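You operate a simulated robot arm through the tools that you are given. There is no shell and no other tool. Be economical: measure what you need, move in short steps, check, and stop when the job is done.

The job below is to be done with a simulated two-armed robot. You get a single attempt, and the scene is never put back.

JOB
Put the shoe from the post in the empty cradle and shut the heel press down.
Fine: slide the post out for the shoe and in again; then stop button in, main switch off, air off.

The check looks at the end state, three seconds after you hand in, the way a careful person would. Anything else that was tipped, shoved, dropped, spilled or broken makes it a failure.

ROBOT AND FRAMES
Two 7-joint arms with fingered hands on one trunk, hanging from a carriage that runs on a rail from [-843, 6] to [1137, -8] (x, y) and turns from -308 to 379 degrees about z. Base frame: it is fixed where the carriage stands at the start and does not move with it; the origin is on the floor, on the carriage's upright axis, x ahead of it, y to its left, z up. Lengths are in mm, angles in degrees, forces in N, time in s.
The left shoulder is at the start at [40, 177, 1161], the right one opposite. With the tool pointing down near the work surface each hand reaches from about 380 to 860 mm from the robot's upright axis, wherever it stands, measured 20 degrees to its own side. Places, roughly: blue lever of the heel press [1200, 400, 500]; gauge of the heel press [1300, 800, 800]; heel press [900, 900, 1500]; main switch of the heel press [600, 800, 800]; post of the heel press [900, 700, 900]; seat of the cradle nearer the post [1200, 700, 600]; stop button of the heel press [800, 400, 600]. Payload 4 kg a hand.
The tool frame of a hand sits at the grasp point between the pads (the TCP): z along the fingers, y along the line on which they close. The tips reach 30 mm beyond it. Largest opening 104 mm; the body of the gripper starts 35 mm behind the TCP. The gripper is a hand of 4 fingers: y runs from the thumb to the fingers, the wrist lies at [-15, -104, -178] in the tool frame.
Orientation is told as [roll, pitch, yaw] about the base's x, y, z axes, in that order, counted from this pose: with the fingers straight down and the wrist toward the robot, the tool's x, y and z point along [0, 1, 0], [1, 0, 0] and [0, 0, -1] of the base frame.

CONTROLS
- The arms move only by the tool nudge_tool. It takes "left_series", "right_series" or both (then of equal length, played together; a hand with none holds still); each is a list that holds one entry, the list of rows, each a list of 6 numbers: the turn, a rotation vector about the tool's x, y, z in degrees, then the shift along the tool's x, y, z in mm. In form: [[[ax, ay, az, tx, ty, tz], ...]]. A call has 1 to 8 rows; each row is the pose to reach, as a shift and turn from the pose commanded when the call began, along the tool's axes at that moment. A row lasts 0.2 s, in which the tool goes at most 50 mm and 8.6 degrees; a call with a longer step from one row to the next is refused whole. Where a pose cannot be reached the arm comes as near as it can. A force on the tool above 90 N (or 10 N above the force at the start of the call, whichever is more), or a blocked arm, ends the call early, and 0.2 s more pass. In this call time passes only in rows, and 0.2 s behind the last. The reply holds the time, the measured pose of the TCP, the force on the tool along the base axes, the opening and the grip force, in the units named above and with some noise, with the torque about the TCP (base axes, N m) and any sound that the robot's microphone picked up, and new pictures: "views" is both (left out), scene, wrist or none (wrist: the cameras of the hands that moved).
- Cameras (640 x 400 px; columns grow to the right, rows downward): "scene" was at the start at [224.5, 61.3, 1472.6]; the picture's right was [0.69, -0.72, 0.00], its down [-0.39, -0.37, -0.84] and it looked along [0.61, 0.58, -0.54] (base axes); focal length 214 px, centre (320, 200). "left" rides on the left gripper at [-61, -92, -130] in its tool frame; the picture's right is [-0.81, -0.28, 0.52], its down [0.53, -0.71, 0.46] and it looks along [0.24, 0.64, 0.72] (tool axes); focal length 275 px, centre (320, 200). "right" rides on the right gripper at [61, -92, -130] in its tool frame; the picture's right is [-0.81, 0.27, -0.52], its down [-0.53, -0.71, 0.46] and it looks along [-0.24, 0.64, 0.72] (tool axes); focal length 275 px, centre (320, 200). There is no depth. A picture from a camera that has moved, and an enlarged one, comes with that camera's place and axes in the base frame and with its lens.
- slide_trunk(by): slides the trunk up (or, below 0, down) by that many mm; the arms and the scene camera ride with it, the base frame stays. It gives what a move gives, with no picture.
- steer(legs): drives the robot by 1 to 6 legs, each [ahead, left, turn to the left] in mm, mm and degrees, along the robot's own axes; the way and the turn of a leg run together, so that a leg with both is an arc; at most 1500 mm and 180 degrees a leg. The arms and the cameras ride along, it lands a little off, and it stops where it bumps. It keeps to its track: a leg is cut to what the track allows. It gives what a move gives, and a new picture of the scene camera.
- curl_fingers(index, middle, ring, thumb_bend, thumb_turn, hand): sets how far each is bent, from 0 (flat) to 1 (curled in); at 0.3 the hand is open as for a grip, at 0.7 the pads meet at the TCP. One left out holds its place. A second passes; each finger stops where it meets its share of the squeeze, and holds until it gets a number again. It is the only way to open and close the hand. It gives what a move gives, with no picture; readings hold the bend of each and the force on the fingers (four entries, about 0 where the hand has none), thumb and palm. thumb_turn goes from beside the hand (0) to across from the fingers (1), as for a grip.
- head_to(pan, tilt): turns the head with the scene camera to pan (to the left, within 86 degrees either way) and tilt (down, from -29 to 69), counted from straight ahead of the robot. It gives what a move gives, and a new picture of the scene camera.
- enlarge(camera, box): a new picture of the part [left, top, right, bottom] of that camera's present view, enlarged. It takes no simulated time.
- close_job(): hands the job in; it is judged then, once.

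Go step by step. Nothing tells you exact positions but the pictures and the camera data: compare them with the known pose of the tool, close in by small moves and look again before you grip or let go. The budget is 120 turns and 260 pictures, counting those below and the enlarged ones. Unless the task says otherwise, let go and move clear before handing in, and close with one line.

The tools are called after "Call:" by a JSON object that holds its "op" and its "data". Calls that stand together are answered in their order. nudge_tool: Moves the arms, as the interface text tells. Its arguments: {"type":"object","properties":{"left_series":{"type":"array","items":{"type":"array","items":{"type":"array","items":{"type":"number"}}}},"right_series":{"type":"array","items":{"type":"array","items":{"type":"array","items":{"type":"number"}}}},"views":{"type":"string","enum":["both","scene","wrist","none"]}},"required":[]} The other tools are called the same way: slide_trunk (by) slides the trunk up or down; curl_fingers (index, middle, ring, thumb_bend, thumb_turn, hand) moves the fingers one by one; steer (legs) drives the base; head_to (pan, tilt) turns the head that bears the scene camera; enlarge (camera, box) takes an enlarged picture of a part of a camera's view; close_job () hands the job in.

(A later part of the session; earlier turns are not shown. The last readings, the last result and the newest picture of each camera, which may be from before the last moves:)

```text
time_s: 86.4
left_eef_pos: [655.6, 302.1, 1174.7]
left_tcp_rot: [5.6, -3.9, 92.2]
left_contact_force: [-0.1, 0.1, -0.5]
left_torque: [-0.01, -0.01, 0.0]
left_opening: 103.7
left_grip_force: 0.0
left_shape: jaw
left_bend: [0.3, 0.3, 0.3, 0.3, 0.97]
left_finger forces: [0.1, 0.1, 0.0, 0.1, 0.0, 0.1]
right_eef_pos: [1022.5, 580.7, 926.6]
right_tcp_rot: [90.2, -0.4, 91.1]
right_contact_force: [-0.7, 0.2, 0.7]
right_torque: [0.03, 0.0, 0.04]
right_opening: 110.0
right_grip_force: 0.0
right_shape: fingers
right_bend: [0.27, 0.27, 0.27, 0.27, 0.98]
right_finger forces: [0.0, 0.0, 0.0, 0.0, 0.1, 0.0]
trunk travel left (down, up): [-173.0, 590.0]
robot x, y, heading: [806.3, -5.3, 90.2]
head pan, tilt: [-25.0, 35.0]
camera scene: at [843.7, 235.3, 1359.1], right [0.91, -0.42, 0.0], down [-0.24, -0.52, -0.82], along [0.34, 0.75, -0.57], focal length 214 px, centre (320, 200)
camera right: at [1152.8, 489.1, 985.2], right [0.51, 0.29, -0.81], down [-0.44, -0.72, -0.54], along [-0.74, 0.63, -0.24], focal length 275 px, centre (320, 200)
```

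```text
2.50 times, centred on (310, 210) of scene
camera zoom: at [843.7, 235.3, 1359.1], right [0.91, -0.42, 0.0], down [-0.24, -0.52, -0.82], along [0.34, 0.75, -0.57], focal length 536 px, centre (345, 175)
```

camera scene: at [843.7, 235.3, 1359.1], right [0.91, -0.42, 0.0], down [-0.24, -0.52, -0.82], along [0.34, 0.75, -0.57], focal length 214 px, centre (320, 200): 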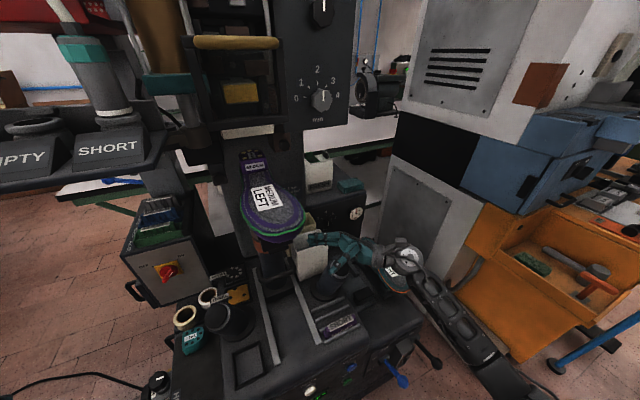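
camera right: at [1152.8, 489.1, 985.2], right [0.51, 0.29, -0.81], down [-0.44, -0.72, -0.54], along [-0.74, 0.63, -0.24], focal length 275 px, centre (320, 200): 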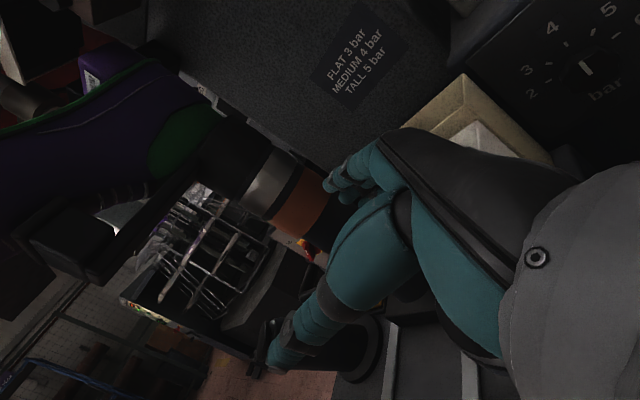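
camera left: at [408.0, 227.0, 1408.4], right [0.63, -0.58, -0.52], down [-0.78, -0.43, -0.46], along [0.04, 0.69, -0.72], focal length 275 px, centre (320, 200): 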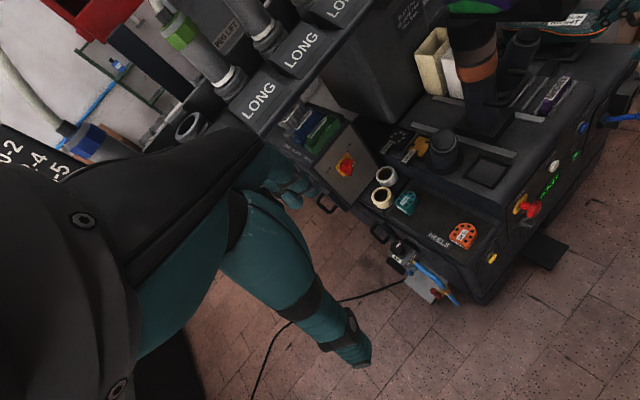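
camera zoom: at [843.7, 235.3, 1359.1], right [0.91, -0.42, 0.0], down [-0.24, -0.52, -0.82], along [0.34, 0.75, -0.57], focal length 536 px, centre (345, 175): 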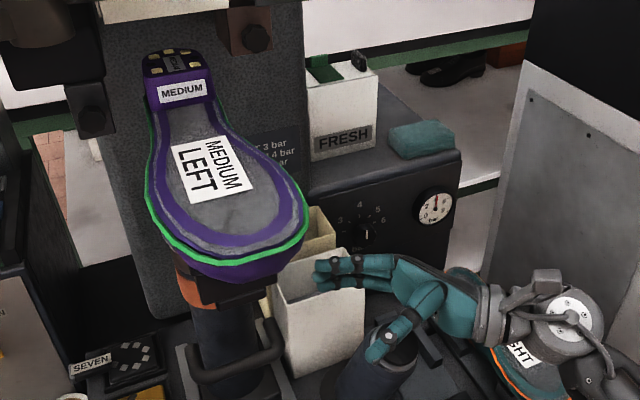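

The pose works well. From the hand camera the column axis is at about [888, 690], band at z≈921. I'll raise slightly to clear the cream bin, align in y, then close in along -x.

Call:
{"op": "nudge_tool", "data": {"right_series": [[[0, 0, 0, 17, 30, 0], [0, 0, 0, 17, 70, 0], [0, 0, 0, 17, 109, 0], [0, 0, 0, 17, 109, 40]]]}}

Call:
{"op": "enlarge", "data": {"camera": "right", "box": [120, 50, 440, 380]}}

Call:
{"op": "enlarge", "data": {"camera": "scene", "box": [220, 190, 380, 290]}}

```text
time_s: 87.4
left_eef_pos: [654.4, 300.5, 1174.0]
left_tcp_rot: [5.7, -3.8, 92.3]
left_contact_force: [-0.3, -0.5, -0.3]
left_torque: [0.02, -0.02, 0.01]
left_opening: 104.1
left_grip_force: 0.0
left_shape: jaw
left_bend: [0.3, 0.3, 0.3, 0.3, 0.97]
left_finger forces: [0.0, 0.0, 0.0, 0.0, 0.0, 0.0]
right_eef_pos: [975.7, 683.3, 941.9]
right_tcp_rot: [90.1, -0.2, 90.9]
right_contact_force: [0.5, 0.2, -0.1]
right_torque: [-0.01, 0.0, -0.06]
right_opening: 109.9
right_grip_force: 0.0
right_shape: fingers
right_bend: [0.27, 0.27, 0.27, 0.27, 0.98]
right_finger forces: [0.1, 0.1, 0.1, 0.0, 0.0, 0.0]
trunk travel left (down, up): [-173.0, 590.0]
robot x, y, heading: [809.9, -6.9, 90.6]
head pan, tilt: [-25.0, 35.0]
camera scene: at [842.7, 233.2, 1358.5], right [0.91, -0.42, 0.0], down [-0.24, -0.52, -0.82], along [0.34, 0.74, -0.57], focal length 214 px, centre (320, 200)
camera right: at [1107.8, 593.6, 1001.5], right [0.51, 0.29, -0.81], down [-0.44, -0.72, -0.53], along [-0.74, 0.63, -0.24], focal length 275 px, centre (320, 200)
```

scene: 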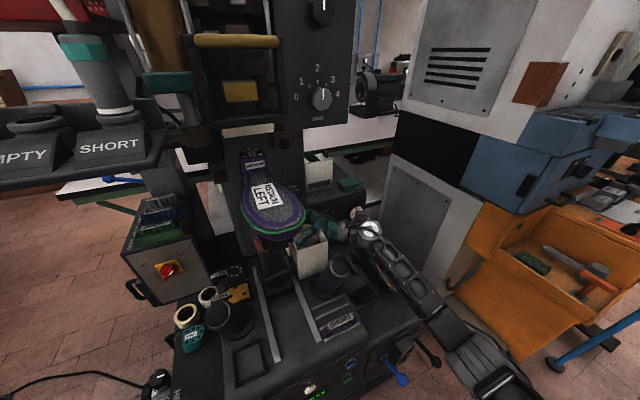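
right: 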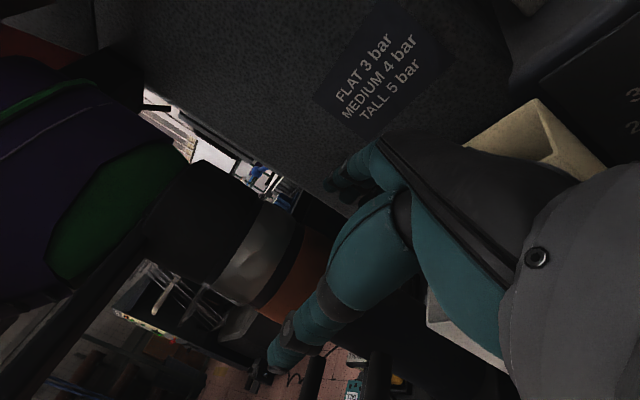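

```text
1.21 times, centred on (280, 215) of right
camera zoom: at [1107.8, 593.6, 1001.5], right [0.51, 0.29, -0.81], down [-0.44, -0.72, -0.53], along [-0.74, 0.63, -0.24], focal length 334 px, centre (368, 182)
```

zoom: 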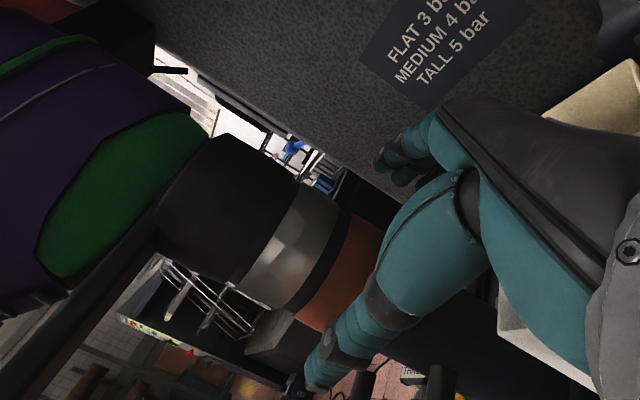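

```text
4.00 times, centred on (300, 240) of scene
camera zoom: at [842.7, 233.2, 1358.5], right [0.91, -0.42, 0.0], down [-0.24, -0.52, -0.82], along [0.34, 0.74, -0.57], focal length 858 px, centre (400, 40)
```

zoom: 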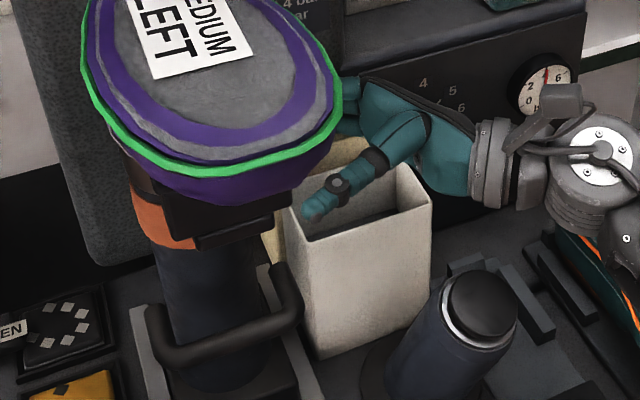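

The column axis is at [888, 693]; the thumb and fingers straddle it. Moving in the last 78 mm.

Call:
{"op": "nudge_tool", "data": {"right_series": [[[0, 0, 0, 0, 8, 20], [0, 0, 0, 0, 8, 40], [0, 0, 0, 0, 8, 60], [0, 0, 0, 0, 8, 76]]]}}

Call:
{"op": "enlarge", "data": {"camera": "scene", "box": [220, 190, 380, 290]}}

```text
time_s: 88.4
left_eef_pos: [655.0, 300.6, 1174.2]
left_tcp_rot: [5.7, -3.8, 92.1]
left_contact_force: [0.3, -0.6, 0.3]
left_torque: [-0.01, 0.02, -0.01]
left_opening: 104.0
left_grip_force: 0.2
left_shape: jaw
left_bend: [0.3, 0.3, 0.3, 0.3, 0.97]
left_finger forces: [0.0, 0.0, 0.1, 0.1, 0.0, 0.0]
right_eef_pos: [898.5, 692.0, 941.8]
right_tcp_rot: [90.1, -0.3, 91.1]
right_contact_force: [-0.9, -0.3, -0.4]
right_torque: [0.02, -0.01, 0.01]
right_opening: 109.9
right_grip_force: 0.1
right_shape: fingers
right_bend: [0.27, 0.27, 0.27, 0.27, 0.98]
right_finger forces: [0.0, 0.1, 0.1, 0.0, 0.0, 0.1]
trunk travel left (down, up): [-173.0, 590.0]
robot x, y, heading: [807.6, -6.7, 90.2]
head pan, tilt: [-25.0, 35.0]
camera scene: at [843.4, 233.9, 1358.7], right [0.91, -0.42, 0.0], down [-0.24, -0.52, -0.82], along [0.34, 0.74, -0.57], focal length 214 px, centre (320, 200)
camera right: at [1031.1, 601.3, 1001.8], right [0.51, 0.29, -0.81], down [-0.44, -0.72, -0.54], along [-0.74, 0.63, -0.24], focal length 275 px, centre (320, 200)
```

scene: 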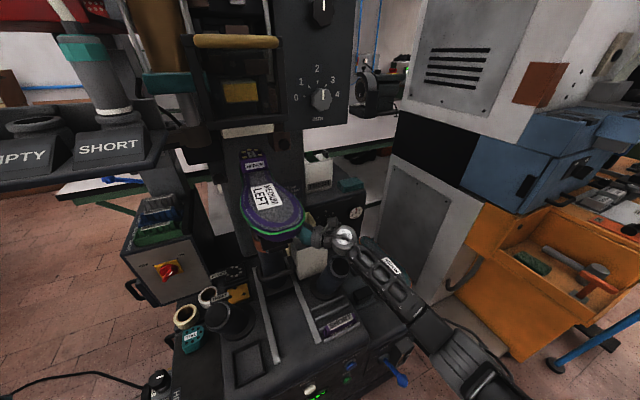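
right: 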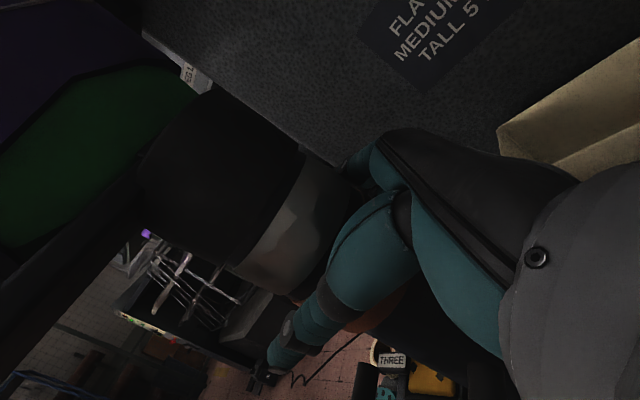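

```text
4.00 times, centred on (300, 240) of scene
camera zoom: at [843.4, 233.9, 1358.7], right [0.91, -0.42, 0.0], down [-0.24, -0.52, -0.82], along [0.34, 0.74, -0.57], focal length 858 px, centre (400, 40)
```

zoom: 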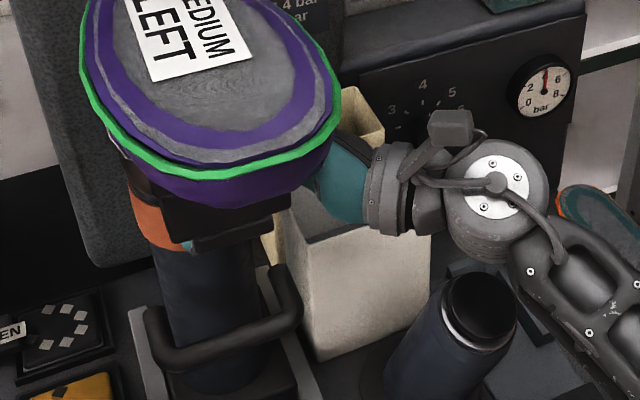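

Hand is around the column without contact. Closing gently.

Call:
{"op": "curl_fingers", "data": {"hand": "right", "index": 0.55, "middle": 0.55, "ring": 0.55, "thumb_bend": 0.55}}

Call:
{"op": "nudge_tool", "data": {"right_series": [[[0, 0, 0, 0, -15, 0], [0, 0, 0, 0, -30, 0], [0, 0, 0, 0, -45, 0], [0, 0, 0, 0, -60, 0]]], "views": "scene"}}

```text
time_s: 89.4
left_eef_pos: [656.1, 302.8, 1176.1]
left_tcp_rot: [5.6, -3.8, 92.3]
left_contact_force: [0.1, 1.2, 0.7]
left_torque: [0.03, -0.01, 0.01]
left_opening: 103.9
left_grip_force: 0.0
left_shape: jaw
left_bend: [0.3, 0.3, 0.3, 0.3, 0.97]
left_finger forces: [0.1, 0.0, 0.1, 0.1, 0.0, 0.0]
right_eef_pos: [900.5, 693.3, 942.7]
right_tcp_rot: [90.1, -0.2, 90.9]
right_contact_force: [0.0, 9.9, -4.6]
right_torque: [0.22, 0.02, -0.47]
right_opening: 74.6
right_grip_force: 21.6
right_shape: fingers
right_bend: [0.41, 0.49, 0.47, 0.44, 0.97]
right_finger forces: [14.6, 5.4, 6.9, 0.1, 17.1, 0.0]
trunk travel left (down, up): [-173.0, 590.0]
robot x, y, heading: [804.0, -7.7, 90.1]
head pan, tilt: [-25.0, 35.0]
```

```text
time_s: 90.4
left_eef_pos: [655.3, 299.2, 1173.6]
left_tcp_rot: [5.6, -3.8, 92.2]
left_contact_force: [0.1, -0.3, 0.7]
left_torque: [-0.01, 0.02, 0.0]
left_opening: 103.7
left_grip_force: 0.0
left_shape: jaw
left_bend: [0.3, 0.3, 0.3, 0.3, 0.97]
left_finger forces: [0.0, 0.0, 0.0, 0.0, 0.1, 0.0]
right_eef_pos: [900.7, 628.7, 943.0]
right_tcp_rot: [90.2, -0.2, 91.3]
right_contact_force: [-2.9, -3.2, -0.2]
right_torque: [0.28, 0.09, -0.62]
right_opening: 74.3
right_grip_force: 20.4
right_shape: fingers
right_bend: [0.44, 0.5, 0.49, 0.43, 0.97]
right_finger forces: [10.5, 4.0, 5.0, 0.0, 22.1, 0.1]
trunk travel left (down, up): [-173.0, 590.0]
robot x, y, heading: [810.5, -4.6, 90.2]
head pan, tilt: [-25.0, 35.0]
camera scene: at [843.3, 232.8, 1358.5], right [0.91, -0.42, 0.0], down [-0.24, -0.52, -0.82], along [0.34, 0.74, -0.57], focal length 214 px, centre (320, 200)
```

scene: 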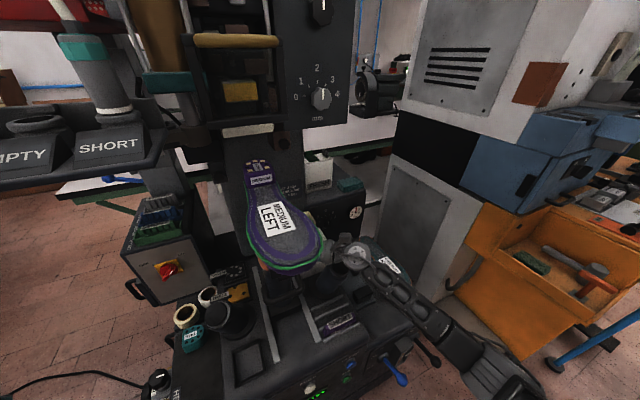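

The post slides with the hand. Continuing until it meets its end stop.

Call:
{"op": "nudge_tool", "data": {"right_series": [[[0, 0, 0, 0, -15, 0], [0, 0, 0, 0, -30, 0], [0, 0, 0, 0, -45, 0], [0, 0, 0, 0, -60, 0], [0, 0, 0, 0, -75, 0], [0, 0, 0, 0, -90, 0]]], "views": "none"}}

Call:
{"op": "nudge_tool", "data": {"right_series": [[[0, 0, 0, 0, -10, 0], [0, 0, 0, 0, -20, 0], [0, 0, 0, 0, -30, 0]]], "views": "scene"}}

```text
time_s: 91.8
left_eef_pos: [653.7, 300.7, 1174.0]
left_tcp_rot: [5.7, -3.9, 92.1]
left_contact_force: [0.1, -0.8, -0.1]
left_torque: [-0.01, 0.03, 0.0]
left_opening: 104.0
left_grip_force: 0.0
left_shape: jaw
left_bend: [0.3, 0.3, 0.3, 0.3, 0.97]
left_finger forces: [0.1, 0.0, 0.1, 0.0, 0.0, 0.1]
right_eef_pos: [900.7, 539.0, 940.4]
right_tcp_rot: [90.2, -0.1, 91.1]
right_contact_force: [-9.5, -0.8, 1.0]
right_torque: [0.31, 0.13, -0.45]
right_opening: 74.4
right_grip_force: 21.3
right_shape: fingers
right_bend: [0.44, 0.5, 0.49, 0.43, 0.97]
right_finger forces: [10.5, 4.8, 6.1, 0.1, 20.7, 0.0]
trunk travel left (down, up): [-173.0, 590.0]
robot x, y, heading: [807.7, -5.2, 90.4]
head pan, tilt: [-25.0, 35.0]
```

```text
time_s: 92.6
left_eef_pos: [653.3, 308.2, 1177.1]
left_tcp_rot: [5.8, -4.2, 92.2]
left_contact_force: [0.0, 0.2, 0.3]
left_torque: [0.03, 0.02, -0.01]
left_opening: 103.6
left_grip_force: 0.1
left_shape: jaw
left_bend: [0.3, 0.3, 0.3, 0.3, 0.97]
left_finger forces: [0.1, 0.0, 0.1, 0.0, 0.0, 0.0]
right_eef_pos: [900.9, 519.0, 943.7]
right_tcp_rot: [90.2, -0.5, 90.7]
right_contact_force: [-17.5, 40.6, -7.5]
right_torque: [0.11, 0.11, 0.09]
right_opening: 73.4
right_grip_force: 28.4
right_shape: fingers
right_bend: [0.35, 0.46, 0.44, 0.48, 0.98]
right_finger forces: [24.6, 11.0, 13.4, 0.1, 8.0, 0.0]
trunk travel left (down, up): [-173.0, 590.0]
robot x, y, heading: [806.3, -4.2, 90.5]
head pan, tilt: [-25.0, 35.0]
camera scene: at [840.8, 238.8, 1359.8], right [0.91, -0.42, 0.0], down [-0.24, -0.52, -0.82], along [0.34, 0.75, -0.57], focal length 214 px, centre (320, 200)
```

scene: 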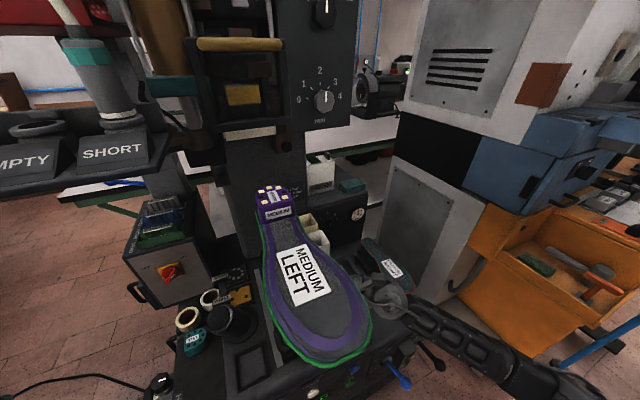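

The post hit its stop: fully out (about 170 mm). I'll open, retreat to the right, and raise the hand for the shoe grip from above.

Call:
{"op": "curl_fingers", "data": {"hand": "right", "index": 0.25, "middle": 0.25, "ring": 0.25, "thumb_bend": 0.25}}

Call:
{"op": "nudge_tool", "data": {"right_series": [[[0, 0, 0, 0, 0, -35], [0, 0, 0, 0, 0, -80], [0, 0, 0, 0, 0, -125], [0, 0, 0, 0, 0, -170], [0, 0, 0, 45, -20, -180], [0, 0, 0, 90, -40, -190], [0, 0, 0, 135, -50, -190], [0, 0, 0, 180, -50, -190]]]}}

```text
time_s: 93.6
left_eef_pos: [656.1, 300.6, 1174.9]
left_tcp_rot: [5.7, -3.8, 92.2]
left_contact_force: [0.6, 0.5, 0.4]
left_torque: [0.03, 0.0, -0.02]
left_opening: 103.6
left_grip_force: 0.0
left_shape: jaw
left_bend: [0.3, 0.3, 0.3, 0.3, 0.97]
left_finger forces: [0.0, 0.1, 0.0, 0.1, 0.0, 0.0]
right_eef_pos: [903.6, 508.9, 941.3]
right_tcp_rot: [90.1, -0.3, 91.0]
right_contact_force: [0.9, 0.9, -0.1]
right_torque: [0.06, -0.05, -0.03]
right_opening: 115.2
right_grip_force: 0.4
right_shape: fingers
right_bend: [0.25, 0.25, 0.25, 0.25, 0.98]
right_finger forces: [1.0, 0.0, 0.0, 0.0, 0.0, 0.1]
trunk travel left (down, up): [-173.0, 590.0]
robot x, y, heading: [810.5, -6.4, 90.3]
head pan, tilt: [-25.0, 35.0]
```

```text
refused: row 5 steps farther than a row can; nothing moved
```

Call:
{"op": "nudge_tool", "data": {"right_series": [[[0, 0, 0, 0, 10, 0], [0, 0, 0, 0, 10, -40], [0, 0, 0, 0, 10, -85], [0, 0, 0, 0, 10, -130], [0, 0, 0, 0, 10, -175], [0, 0, 0, 40, -5, -190], [0, 0, 0, 85, -15, -190], [0, 0, 0, 130, -30, -190]]]}}

```text
time_s: 95.4
left_eef_pos: [656.3, 301.3, 1175.5]
left_tcp_rot: [5.6, -3.8, 92.2]
left_contact_force: [-0.2, -0.3, 0.0]
left_torque: [0.01, 0.03, -0.01]
left_opening: 104.0
left_grip_force: 0.0
left_shape: jaw
left_bend: [0.3, 0.3, 0.3, 0.3, 0.97]
left_finger forces: [0.0, 0.0, 0.0, 0.0, 0.0, 0.1]
right_eef_pos: [1097.2, 482.7, 1072.3]
right_tcp_rot: [90.0, -0.2, 91.1]
right_contact_force: [-0.4, -0.3, -0.1]
right_torque: [0.01, 0.0, -0.02]
right_opening: 114.4
right_grip_force: 0.1
right_shape: fingers
right_bend: [0.25, 0.25, 0.25, 0.25, 0.98]
right_finger forces: [0.1, 0.0, 0.0, 0.0, 0.0, 0.1]
trunk travel left (down, up): [-173.0, 590.0]
robot x, y, heading: [804.9, -8.8, 90.2]
head pan, tilt: [-25.0, 35.0]
camera scene: at [844.1, 233.9, 1358.7], right [0.91, -0.42, 0.0], down [-0.24, -0.52, -0.82], along [0.34, 0.74, -0.57], focal length 214 px, centre (320, 200)
camera right: at [1227.6, 392.3, 1131.4], right [0.51, 0.29, -0.81], down [-0.44, -0.72, -0.53], along [-0.74, 0.63, -0.24], focal length 275 px, centre (320, 200)
```

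scene: 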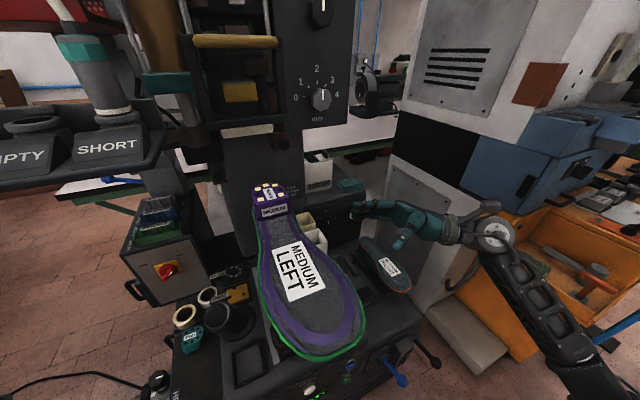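
right: 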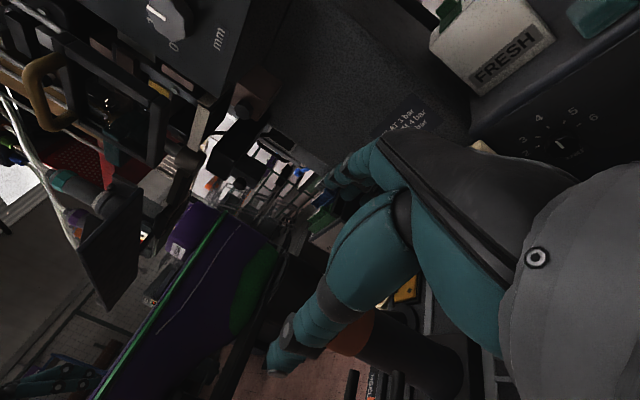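

Raising the trunk for space, then rotating the hand to point down with the wrist to the right.

Call:
{"op": "slide_trunk", "data": {"by": 150}}

Call:
{"op": "nudge_tool", "data": {"right_series": [[[4.62, -4.62, -4.62, 0, 0, 0], [9.24, -9.24, -9.24, 0, 0, 0], [13.86, -13.86, -13.86, 0, 0, 0], [18.5, -18.5, -18.5, 0, 0, 0], [23.1, -23.1, -23.1, 0, 0, 0], [27.7, -27.7, -27.7, 0, 0, 0], [32.3, -32.3, -32.3, 0, 0, 0], [36.9, -36.9, -36.9, 0, 0, 0]]], "views": "none"}}

Call:
{"op": "nudge_tool", "data": {"right_series": [[[4.62, -4.62, -4.62, 0, 0, 0], [9.24, -9.24, -9.24, 0, 0, 0], [13.86, -13.86, -13.86, 0, 0, 0], [18.5, -18.5, -18.5, 0, 0, 0], [23.1, -23.1, -23.1, 0, 0, 0], [27.7, -27.7, -27.7, 0, 0, 0], [32.3, -32.3, -32.3, 0, 0, 0]]]}}

```text
time_s: 97.2
left_eef_pos: [655.8, 301.6, 1325.5]
left_tcp_rot: [5.7, -3.9, 92.2]
left_contact_force: [0.7, 0.9, 0.5]
left_torque: [0.02, 0.03, 0.03]
left_opening: 103.8
left_grip_force: 0.1
left_shape: jaw
left_bend: [0.3, 0.3, 0.3, 0.3, 0.97]
left_finger forces: [0.1, 0.0, 0.1, 0.0, 0.1, 0.1]
right_eef_pos: [1096.3, 482.7, 1220.0]
right_tcp_rot: [90.1, -0.2, 91.1]
right_contact_force: [-0.2, -0.6, -0.4]
right_torque: [-0.01, 0.03, -0.03]
right_opening: 114.4
right_grip_force: 0.1
right_shape: fingers
right_bend: [0.25, 0.25, 0.25, 0.25, 0.98]
right_finger forces: [0.0, 0.0, 0.0, 0.1, 0.0, 0.0]
trunk travel left (down, up): [-323.0, 440.0]
robot x, y, heading: [809.7, -4.1, 90.3]
head pan, tilt: [-25.0, 35.0]
```

```text
time_s: 99.0
left_eef_pos: [656.5, 301.9, 1324.2]
left_tcp_rot: [5.6, -3.8, 92.2]
left_contact_force: [0.6, 0.1, -0.2]
left_torque: [-0.03, 0.03, 0.03]
left_opening: 103.9
left_grip_force: 0.0
left_shape: jaw
left_bend: [0.3, 0.3, 0.3, 0.3, 0.97]
left_finger forces: [0.0, 0.0, 0.1, 0.0, 0.1, 0.0]
right_eef_pos: [1096.2, 480.4, 1221.7]
right_tcp_rot: [48.4, -19.6, 132.7]
right_contact_force: [0.1, 0.3, 0.3]
right_torque: [0.01, 0.0, 0.01]
right_opening: 114.4
right_grip_force: 0.0
right_shape: fingers
right_bend: [0.25, 0.25, 0.25, 0.25, 0.98]
right_finger forces: [0.1, 0.0, 0.1, 0.0, 0.1, 0.0]
right hand out of reach, approached as far as the arm can: row 8
trunk travel left (down, up): [-323.0, 440.0]
robot x, y, heading: [810.2, -6.9, 90.3]
head pan, tilt: [-25.0, 35.0]
```

```text
time_s: 100.6
left_eef_pos: [656.2, 301.5, 1325.9]
left_tcp_rot: [5.7, -3.8, 92.2]
left_contact_force: [0.8, 0.1, -0.1]
left_torque: [-0.02, -0.01, -0.02]
left_opening: 103.8
left_grip_force: 0.1
left_shape: jaw
left_bend: [0.3, 0.3, 0.3, 0.3, 0.97]
left_finger forces: [0.0, 0.1, 0.0, 0.0, 0.1, 0.0]
right_eef_pos: [971.6, 312.4, 1284.0]
right_tcp_rot: [5.0, -4.7, 175.6]
right_contact_force: [-0.4, -0.2, 0.2]
right_torque: [0.02, -0.01, 0.0]
right_opening: 114.3
right_grip_force: 0.0
right_shape: fingers
right_bend: [0.25, 0.25, 0.25, 0.25, 0.98]
right_finger forces: [0.0, 0.1, 0.1, 0.1, 0.0, 0.0]
right hand out of reach, approached as far as the arm can: row 1, 2, 3, 4, 5, 6, 7
trunk travel left (down, up): [-323.0, 440.0]
robot x, y, heading: [805.1, -4.8, 90.3]
head pan, tilt: [-25.0, 35.0]
camera scene: at [843.5, 234.1, 1508.7], right [0.91, -0.42, 0.0], down [-0.24, -0.52, -0.82], along [0.34, 0.74, -0.57], focal length 214 px, centre (320, 200)
camera right: at [1068.8, 252.8, 1410.5], right [-0.17, 0.87, 0.47], down [0.71, 0.44, -0.56], along [-0.69, 0.23, -0.69], focal length 275 px, centre (320, 200)
```

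scene: 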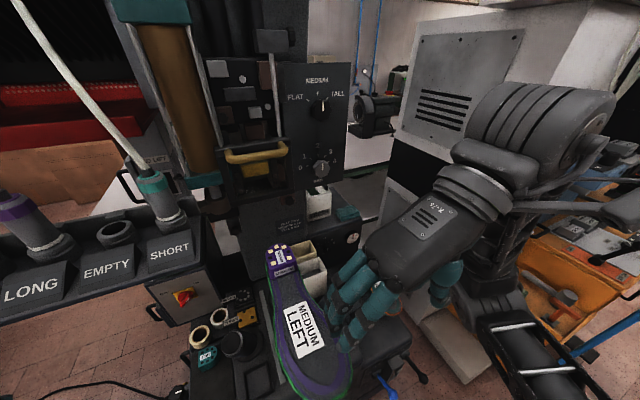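
right: 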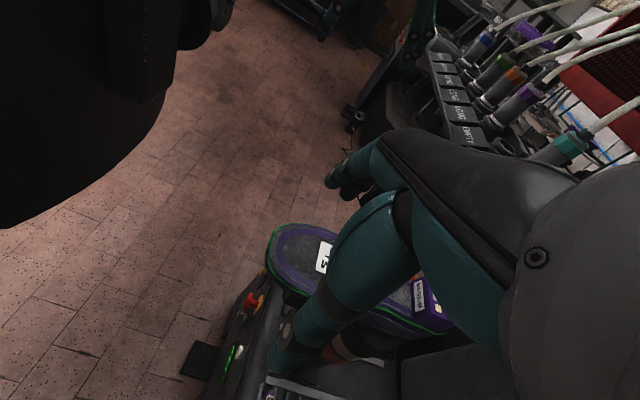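

The hand now points down with wrist to the right, just short of the commanded spot. I'll move it over the shoe's waist, staying above.

Call:
{"op": "nudge_tool", "data": {"right_series": [[[0, 0, 0, 5, 40, -5], [0, 0, 0, 10, 80, -10], [0, 0, 0, 15, 120, -15], [0, 0, 0, 25, 160, -20], [0, 0, 0, 37, 206, -29]]]}}

```text
time_s: 101.8
left_eef_pos: [655.2, 301.1, 1325.8]
left_tcp_rot: [5.7, -4.0, 92.1]
left_contact_force: [0.2, 0.0, 1.1]
left_torque: [-0.01, -0.03, 0.05]
left_opening: 103.8
left_grip_force: 0.1
left_shape: jaw
left_bend: [0.3, 0.3, 0.3, 0.3, 0.97]
left_finger forces: [0.1, 0.1, 0.0, 0.0, 0.1, 0.0]
right_eef_pos: [768.8, 294.0, 1329.1]
right_tcp_rot: [4.7, -4.7, 176.1]
right_contact_force: [-0.2, -0.5, -1.0]
right_torque: [-0.04, -0.03, -0.01]
right_opening: 114.4
right_grip_force: 0.0
right_shape: fingers
right_bend: [0.25, 0.25, 0.25, 0.25, 0.98]
right_finger forces: [0.1, 0.1, 0.0, 0.0, 0.1, 0.1]
trunk travel left (down, up): [-323.0, 440.0]
robot x, y, heading: [808.4, -5.4, 90.4]
head pan, tilt: [-25.0, 35.0]
camera scene: at [843.2, 234.0, 1508.7], right [0.91, -0.42, 0.0], down [-0.24, -0.52, -0.82], along [0.34, 0.74, -0.57], focal length 214 px, centre (320, 200)
camera right: at [866.3, 236.1, 1455.5], right [-0.18, 0.86, 0.47], down [0.7, 0.45, -0.55], along [-0.69, 0.23, -0.69], focal length 275 px, centre (320, 200)
```

scene: 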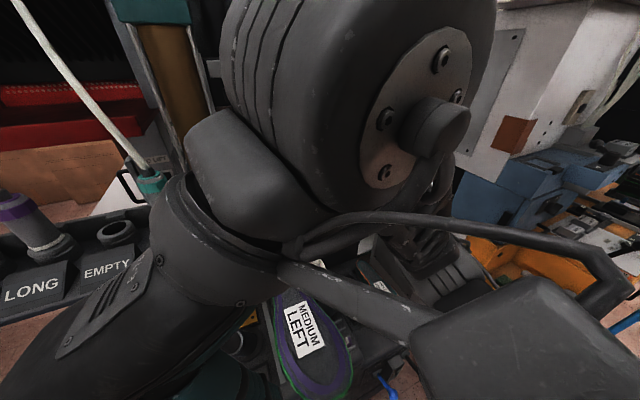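
right: 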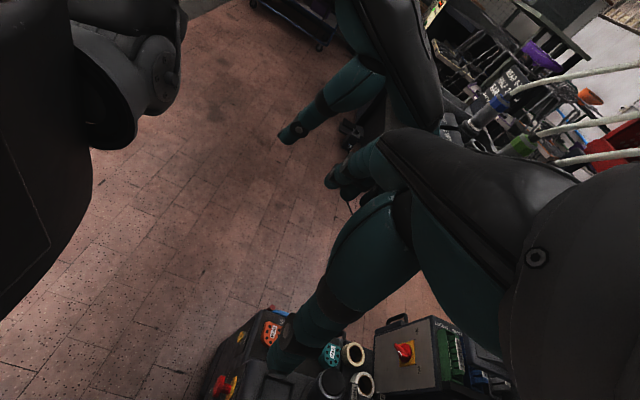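

The hand went further than intended (it moves relative to the reached pose). Bringing it back over the shoe.

Call:
{"op": "nudge_tool", "data": {"right_series": [[[0, 0, 0, 0, -40, 0], [0, 0, 0, -20, -80, 0], [0, 0, 0, -50, -105, 0], [0, 0, 0, -85, -118, 0], [0, 0, 0, -120, -121, 10], [0, 0, 0, -146, -121, 20]]]}}

```text
time_s: 103.2
left_eef_pos: [655.6, 301.1, 1325.4]
left_tcp_rot: [5.7, -3.8, 92.2]
left_contact_force: [0.1, -0.2, 0.0]
left_torque: [0.0, 0.0, -0.02]
left_opening: 103.8
left_grip_force: 0.0
left_shape: jaw
left_bend: [0.3, 0.3, 0.3, 0.3, 0.97]
left_finger forces: [0.0, 0.0, 0.0, 0.0, 0.0, 0.0]
right_eef_pos: [882.1, 350.8, 1316.0]
right_tcp_rot: [4.8, -4.7, 176.0]
right_contact_force: [-0.8, 0.0, -0.1]
right_torque: [-0.04, -0.02, 0.01]
right_opening: 114.7
right_grip_force: 0.0
right_shape: fingers
right_bend: [0.25, 0.25, 0.25, 0.25, 0.98]
right_finger forces: [0.1, 0.0, 0.0, 0.0, 0.0, 0.0]
right hand out of reach, approached as far as the arm can: row 4, 5, 6
trunk travel left (down, up): [-323.0, 440.0]
robot x, y, heading: [807.9, -7.5, 90.5]
head pan, tilt: [-25.0, 35.0]
camera scene: at [843.7, 233.9, 1508.7], right [0.91, -0.42, 0.0], down [-0.24, -0.52, -0.82], along [0.34, 0.74, -0.57], focal length 214 px, centre (320, 200)
camera right: at [979.6, 294.0, 1442.7], right [-0.18, 0.86, 0.47], down [0.7, 0.45, -0.55], along [-0.69, 0.23, -0.69], focal length 275 px, centre (320, 200)
```

scene: 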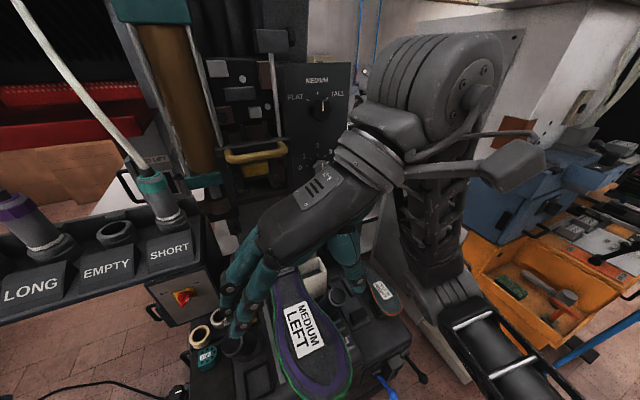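
right: 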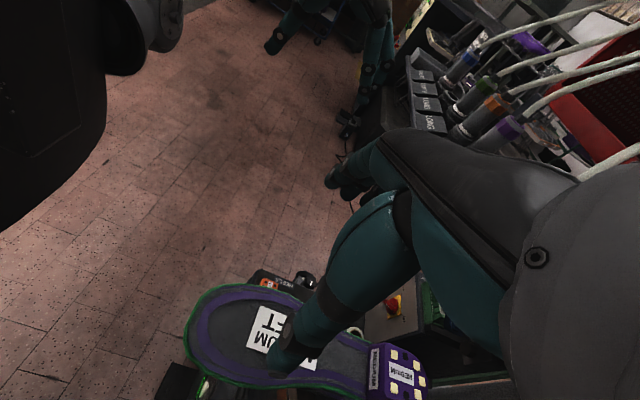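

In this orientation the wrist yaw limits reach. Turning the robot left by 30° from a spot further right will make both the shoe and cradle reachable. I'll drive right first.

Call:
{"op": "steer", "data": {"legs": [[0, -285, 0]]}}

Call:
{"op": "steer", "data": {"legs": [[0, 0, 30]]}}

```text
time_s: 105.1
left_eef_pos: [935.9, 298.9, 1324.8]
left_tcp_rot: [5.5, -3.7, 92.3]
left_contact_force: [0.1, -0.1, -0.2]
left_torque: [0.03, 0.0, -0.01]
left_opening: 104.0
left_grip_force: 0.1
left_shape: jaw
left_bend: [0.3, 0.3, 0.3, 0.3, 0.97]
left_finger forces: [0.1, 0.1, 0.0, 0.1, 0.0, 0.1]
right_eef_pos: [1162.5, 349.6, 1317.6]
right_tcp_rot: [4.6, -4.6, 176.1]
right_contact_force: [0.0, 0.4, 0.4]
right_torque: [-0.05, 0.01, 0.01]
right_opening: 114.7
right_grip_force: 0.1
right_shape: fingers
right_bend: [0.25, 0.25, 0.25, 0.25, 0.98]
right_finger forces: [0.1, 0.0, 0.0, 0.0, 0.0, 0.1]
trunk travel left (down, up): [-323.0, 440.0]
robot x, y, heading: [1090.9, -6.6, 90.4]
head pan, tilt: [-25.0, 35.0]
camera scene: at [1124.4, 232.0, 1508.7], right [0.91, -0.42, 0.0], down [-0.24, -0.52, -0.82], along [0.34, 0.74, -0.57], focal length 214 px, centre (320, 200)
```

scene: 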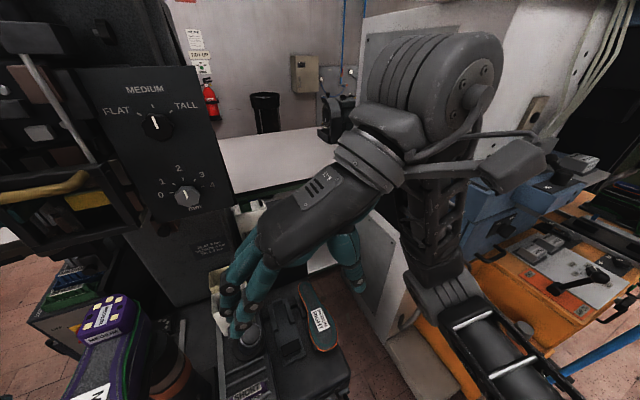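

```text
time_s: 107.0
left_eef_pos: [804.5, 183.5, 1325.0]
left_tcp_rot: [5.7, -3.9, 122.0]
left_contact_force: [0.0, 0.8, 0.4]
left_torque: [0.0, -0.03, 0.01]
left_opening: 104.1
left_grip_force: 0.0
left_shape: jaw
left_bend: [0.3, 0.3, 0.3, 0.3, 0.97]
left_finger forces: [0.0, 0.0, 0.0, 0.1, 0.0, 0.0]
right_eef_pos: [974.9, 337.9, 1317.4]
right_tcp_rot: [4.8, -4.7, -154.2]
right_contact_force: [0.1, -0.2, -0.6]
right_torque: [-0.02, 0.02, -0.03]
right_opening: 114.5
right_grip_force: 0.0
right_shape: fingers
right_bend: [0.25, 0.25, 0.25, 0.25, 0.98]
right_finger forces: [0.0, 0.0, 0.1, 0.0, 0.0, 0.1]
trunk travel left (down, up): [-323.0, 440.0]
robot x, y, heading: [1086.5, -6.4, 120.2]
head pan, tilt: [-25.0, 35.0]
camera scene: at [1000.3, 218.0, 1508.7], right [1.0, 0.09, 0.0], down [0.05, -0.57, -0.82], along [-0.07, 0.82, -0.57], focal length 214 px, centre (320, 200)
```

scene: 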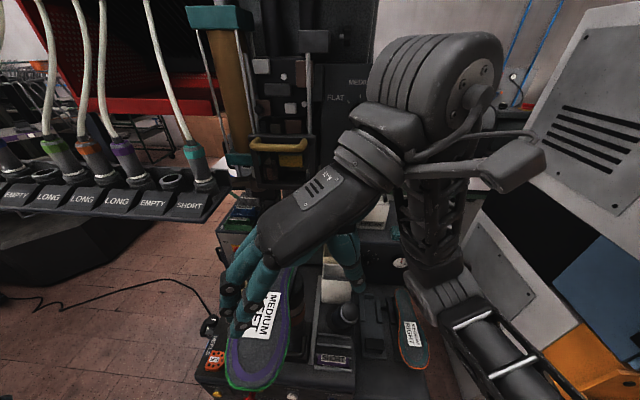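

Both the shoe and cradle are now straight ahead. I'll level the hand, align it to the shoe axis and move above the waist.

Call:
{"op": "nudge_tool", "data": {"right_series": [[[0.9, -1.5, 6.5, -35, 6, 0], [1.8, -2.9, 13, -70, 12, 0], [2.6, -4.4, 19.5, -105, 18, 10], [3.5, -5.8, 26, -140, 24, 27]]]}}

Call:
{"op": "enlarge", "data": {"camera": "scene", "box": [180, 200, 420, 400]}}

```text
time_s: 108.0
left_eef_pos: [804.2, 182.8, 1325.0]
left_tcp_rot: [5.5, -3.8, 122.1]
left_contact_force: [0.4, -0.1, 0.2]
left_torque: [0.03, -0.03, 0.04]
left_opening: 103.7
left_grip_force: 0.0
left_shape: jaw
left_bend: [0.3, 0.3, 0.3, 0.3, 0.97]
left_finger forces: [0.0, 0.1, 0.0, 0.0, 0.0, 0.0]
right_eef_pos: [927.3, 407.7, 1297.0]
right_tcp_rot: [2.2, -1.1, -172.7]
right_contact_force: [0.1, -0.2, -0.3]
right_torque: [0.0, 0.02, -0.01]
right_opening: 114.6
right_grip_force: 0.1
right_shape: fingers
right_bend: [0.25, 0.25, 0.25, 0.25, 0.98]
right_finger forces: [0.0, 0.0, 0.0, 0.1, 0.1, 0.0]
right hand out of reach, approached as far as the arm can: row 1, 2, 3, 4
trunk travel left (down, up): [-323.0, 440.0]
robot x, y, heading: [1088.9, -10.5, 120.1]
head pan, tilt: [-25.0, 35.0]
camera scene: at [1000.6, 218.1, 1508.7], right [1.0, 0.09, 0.0], down [0.05, -0.57, -0.82], along [-0.07, 0.82, -0.57], focal length 214 px, centre (320, 200)
camera right: at [1026.3, 364.9, 1426.8], right [-0.37, 0.79, 0.49], down [0.63, 0.6, -0.49], along [-0.68, 0.13, -0.72], focal length 275 px, centre (320, 200)
```

scene: 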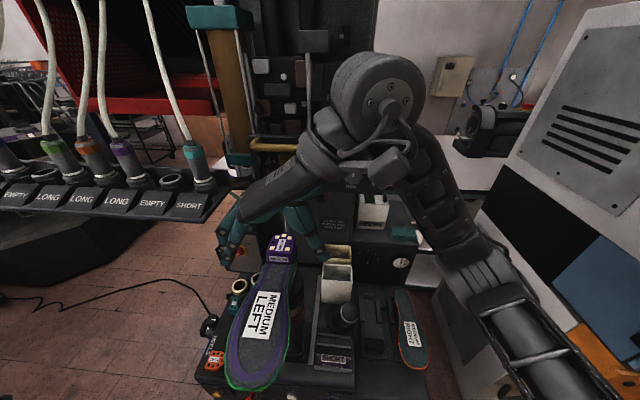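
right: 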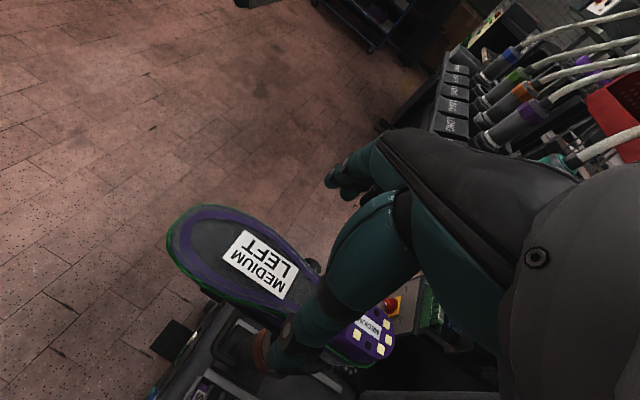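

```text
2.00 times, centred on (300, 300) of scene
camera zoom: at [1000.6, 218.1, 1508.7], right [1.0, 0.09, 0.0], down [0.05, -0.57, -0.82], along [-0.07, 0.82, -0.57], focal length 429 px, centre (360, 0)
```

zoom: 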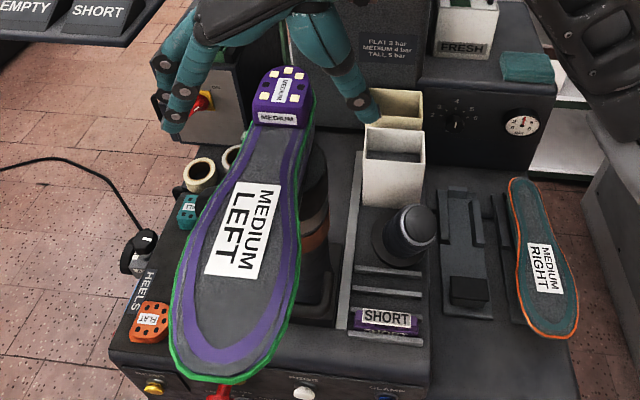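

The forearm is rising steeply to a high wrist, which limits the reach; the shoulder is too low for this grip. I'll raise the trunk and bring the hand back down relative to it.

Call:
{"op": "slide_trunk", "data": {"by": 230}}

Call:
{"op": "nudge_tool", "data": {"right_series": [[[0, 0, 0, 0, 0, 45], [0, 0, 0, 0, 0, 90], [0, 0, 0, 0, 0, 135], [0, 0, 1.8, -10, 10, 180], [0, 0, 3.6, -20, 20, 215], [0, 0, 5.4, -30, 30, 230], [0, 0, 7, -40, 37, 240]]]}}

```text
time_s: 110.4
left_eef_pos: [804.7, 184.2, 1555.8]
left_tcp_rot: [5.8, -3.8, 122.0]
left_contact_force: [0.3, -0.3, 0.0]
left_torque: [-0.02, -0.01, -0.02]
left_opening: 103.9
left_grip_force: 0.1
left_shape: jaw
left_bend: [0.3, 0.3, 0.3, 0.3, 0.97]
left_finger forces: [0.0, 0.0, 0.0, 0.0, 0.0, 0.0]
right_eef_pos: [925.1, 408.7, 1527.1]
right_tcp_rot: [2.3, -1.3, -172.7]
right_contact_force: [-0.3, 0.0, 0.1]
right_torque: [0.01, -0.04, -0.02]
right_opening: 114.5
right_grip_force: 0.0
right_shape: fingers
right_bend: [0.25, 0.25, 0.25, 0.25, 0.98]
right_finger forces: [0.0, 0.0, 0.1, 0.1, 0.0, 0.0]
trunk travel left (down, up): [-553.0, 210.0]
robot x, y, heading: [1087.3, -7.4, 120.1]
head pan, tilt: [-25.0, 35.0]
```

```text
time_s: 112.0
left_eef_pos: [803.6, 182.2, 1554.8]
left_tcp_rot: [5.8, -3.7, 121.9]
left_contact_force: [-0.2, 0.0, 0.0]
left_torque: [-0.02, -0.01, -0.03]
left_opening: 103.9
left_grip_force: 0.0
left_shape: jaw
left_bend: [0.3, 0.3, 0.3, 0.3, 0.97]
left_finger forces: [0.0, 0.0, 0.0, 0.1, 0.0, 0.1]
right_eef_pos: [883.0, 434.8, 1286.6]
right_tcp_rot: [2.4, -0.9, -179.6]
right_contact_force: [-0.4, -1.1, 0.1]
right_torque: [-0.04, 0.02, 0.02]
right_opening: 114.6
right_grip_force: 0.2
right_shape: fingers
right_bend: [0.25, 0.25, 0.25, 0.25, 0.98]
right_finger forces: [0.1, 0.0, 0.0, 0.1, 0.0, 0.0]
right hand out of reach, approached as far as the arm can: row 2, 3, 4, 5
trunk travel left (down, up): [-553.0, 210.0]
robot x, y, heading: [1087.5, -11.6, 120.2]
head pan, tilt: [-25.0, 35.0]
camera scene: at [1000.2, 217.8, 1738.6], right [1.0, 0.09, 0.0], down [0.05, -0.57, -0.82], along [-0.07, 0.82, -0.57], focal length 214 px, centre (320, 200)
camera right: at [976.1, 378.8, 1416.9], right [-0.27, 0.83, 0.49], down [0.7, 0.52, -0.49], along [-0.66, 0.21, -0.72], focal length 275 px, centre (320, 200)
```

scene: 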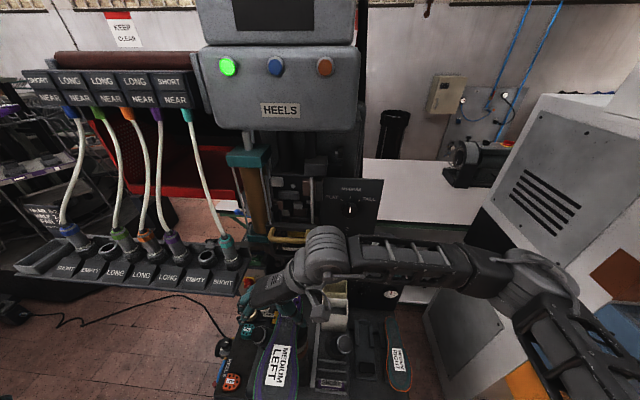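
right: 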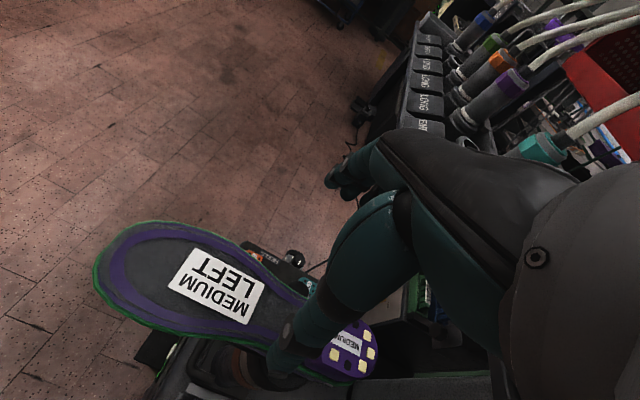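

The hand reached the right spot above the shoe. I'll zoom in to locate the waist edges before descending.

Call:
{"op": "enlarge", "data": {"camera": "right", "box": [80, 200, 400, 400]}}

Call:
{"op": "enlarge", "data": {"camera": "scene", "box": [220, 260, 420, 400]}}

```text
2.00 times, centred on (240, 300) of right
camera zoom: at [976.1, 378.8, 1416.9], right [-0.27, 0.83, 0.49], down [0.7, 0.52, -0.49], along [-0.66, 0.21, -0.72], focal length 551 px, centre (480, 0)
```

zoom: 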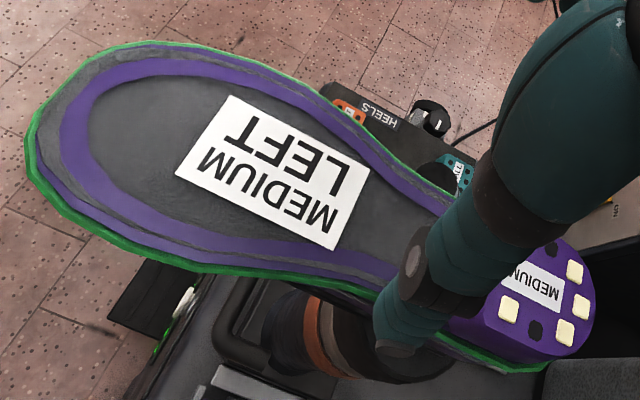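

```text
2.86 times, centred on (320, 330) of scene
camera zoom: at [1000.2, 217.8, 1738.6], right [1.0, 0.09, 0.0], down [0.05, -0.57, -0.82], along [-0.07, 0.82, -0.57], focal length 613 px, centre (320, -171)
```

zoom: 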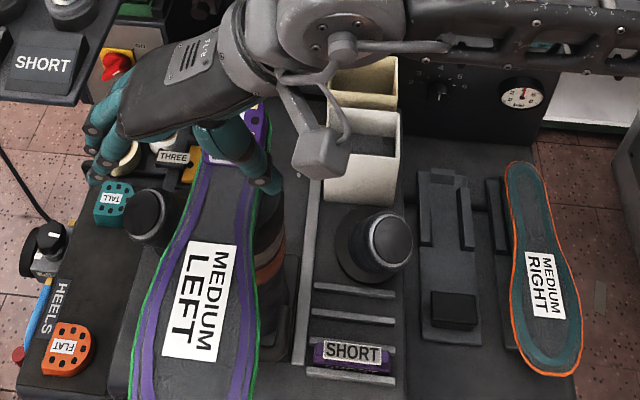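

The waist is about 53 mm wide, centred near [881, 470] with sole top at z≈1139. I'll descend in two stages.

Call:
{"op": "nudge_tool", "data": {"right_series": [[[0, 0, 0, -27, 2, 20], [0, 0, 0, -27, 2, 60], [0, 0, 0, -27, 2, 95]]]}}

Call:
{"op": "enlarge", "data": {"camera": "right", "box": [80, 150, 480, 400]}}

Call:
{"op": "enlarge", "data": {"camera": "scene", "box": [220, 260, 340, 400]}}

```text
time_s: 112.8
left_eef_pos: [804.6, 183.2, 1554.0]
left_tcp_rot: [5.7, -3.7, 122.0]
left_contact_force: [0.9, -0.2, 0.1]
left_torque: [-0.01, 0.0, 0.01]
left_opening: 103.9
left_grip_force: 0.0
left_shape: jaw
left_bend: [0.3, 0.3, 0.3, 0.3, 0.97]
left_finger forces: [0.0, 0.0, 0.1, 0.0, 0.0, 0.1]
right_eef_pos: [881.6, 443.0, 1267.4]
right_tcp_rot: [2.4, -0.9, -179.9]
right_contact_force: [0.4, 0.6, 1.8]
right_torque: [0.0, 0.0, 0.0]
right_opening: 114.7
right_grip_force: 0.0
right_shape: fingers
right_bend: [0.25, 0.25, 0.25, 0.25, 0.98]
right_finger forces: [0.0, 0.1, 0.0, 0.0, 0.0, 0.0]
right hand out of reach, approached as far as the arm can: row 1, 2, 3
trunk travel left (down, up): [-553.0, 210.0]
robot x, y, heading: [1089.6, -9.1, 120.0]
head pan, tilt: [-25.0, 35.0]
camera scene: at [1000.4, 218.1, 1738.7], right [1.0, 0.09, 0.0], down [0.05, -0.57, -0.82], along [-0.07, 0.82, -0.57], focal length 214 px, centre (320, 200)
camera right: at [973.9, 386.9, 1396.8], right [-0.27, 0.83, 0.49], down [0.7, 0.52, -0.49], along [-0.66, 0.21, -0.72], focal length 275 px, centre (320, 200)
```

scene: 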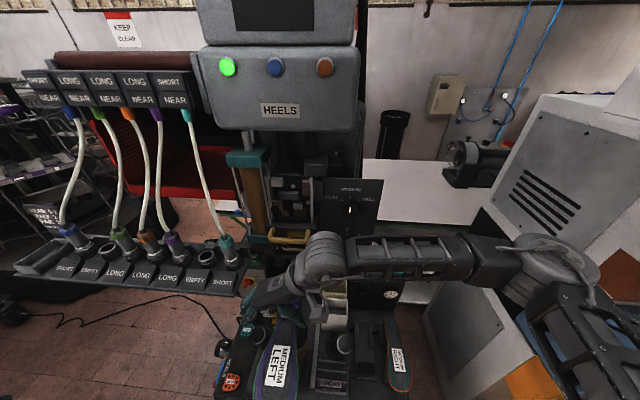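
right: 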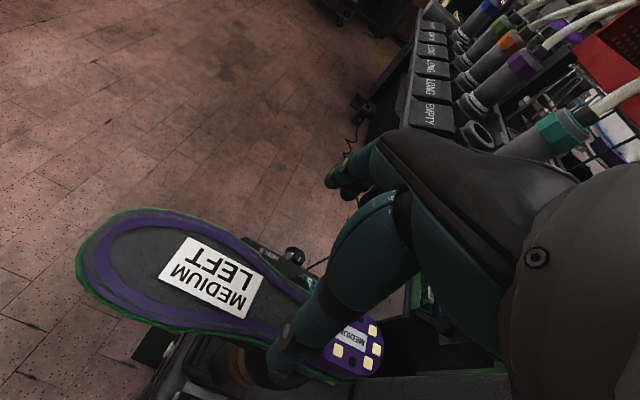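

```text
1.60 times, centred on (280, 275) of right
camera zoom: at [973.9, 386.9, 1396.8], right [-0.27, 0.83, 0.49], down [0.7, 0.52, -0.49], along [-0.66, 0.21, -0.72], focal length 440 px, centre (384, 80)
```

zoom: 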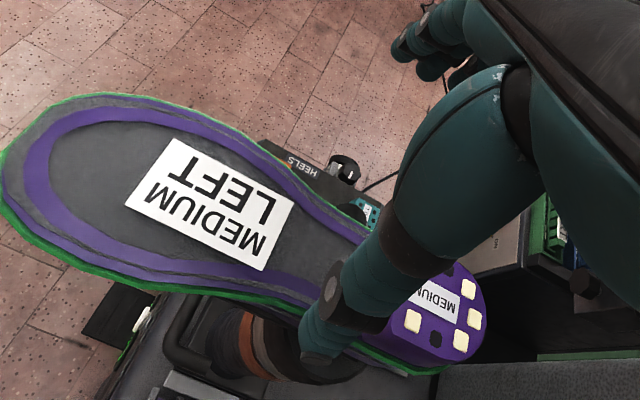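

```text
2.86 times, centred on (280, 330) of scene
camera zoom: at [1000.4, 218.1, 1738.7], right [1.0, 0.09, 0.0], down [0.05, -0.57, -0.82], along [-0.07, 0.82, -0.57], focal length 613 px, centre (434, -171)
```

zoom: 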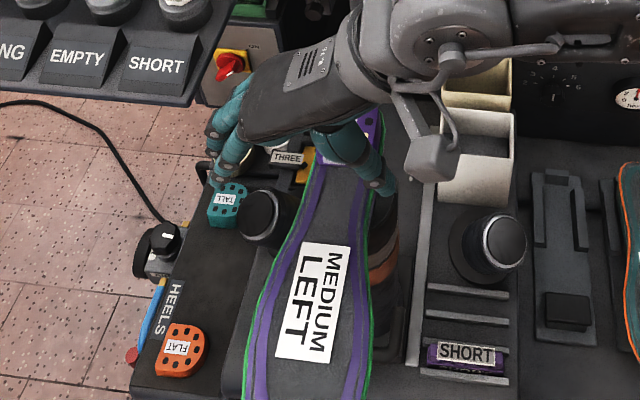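

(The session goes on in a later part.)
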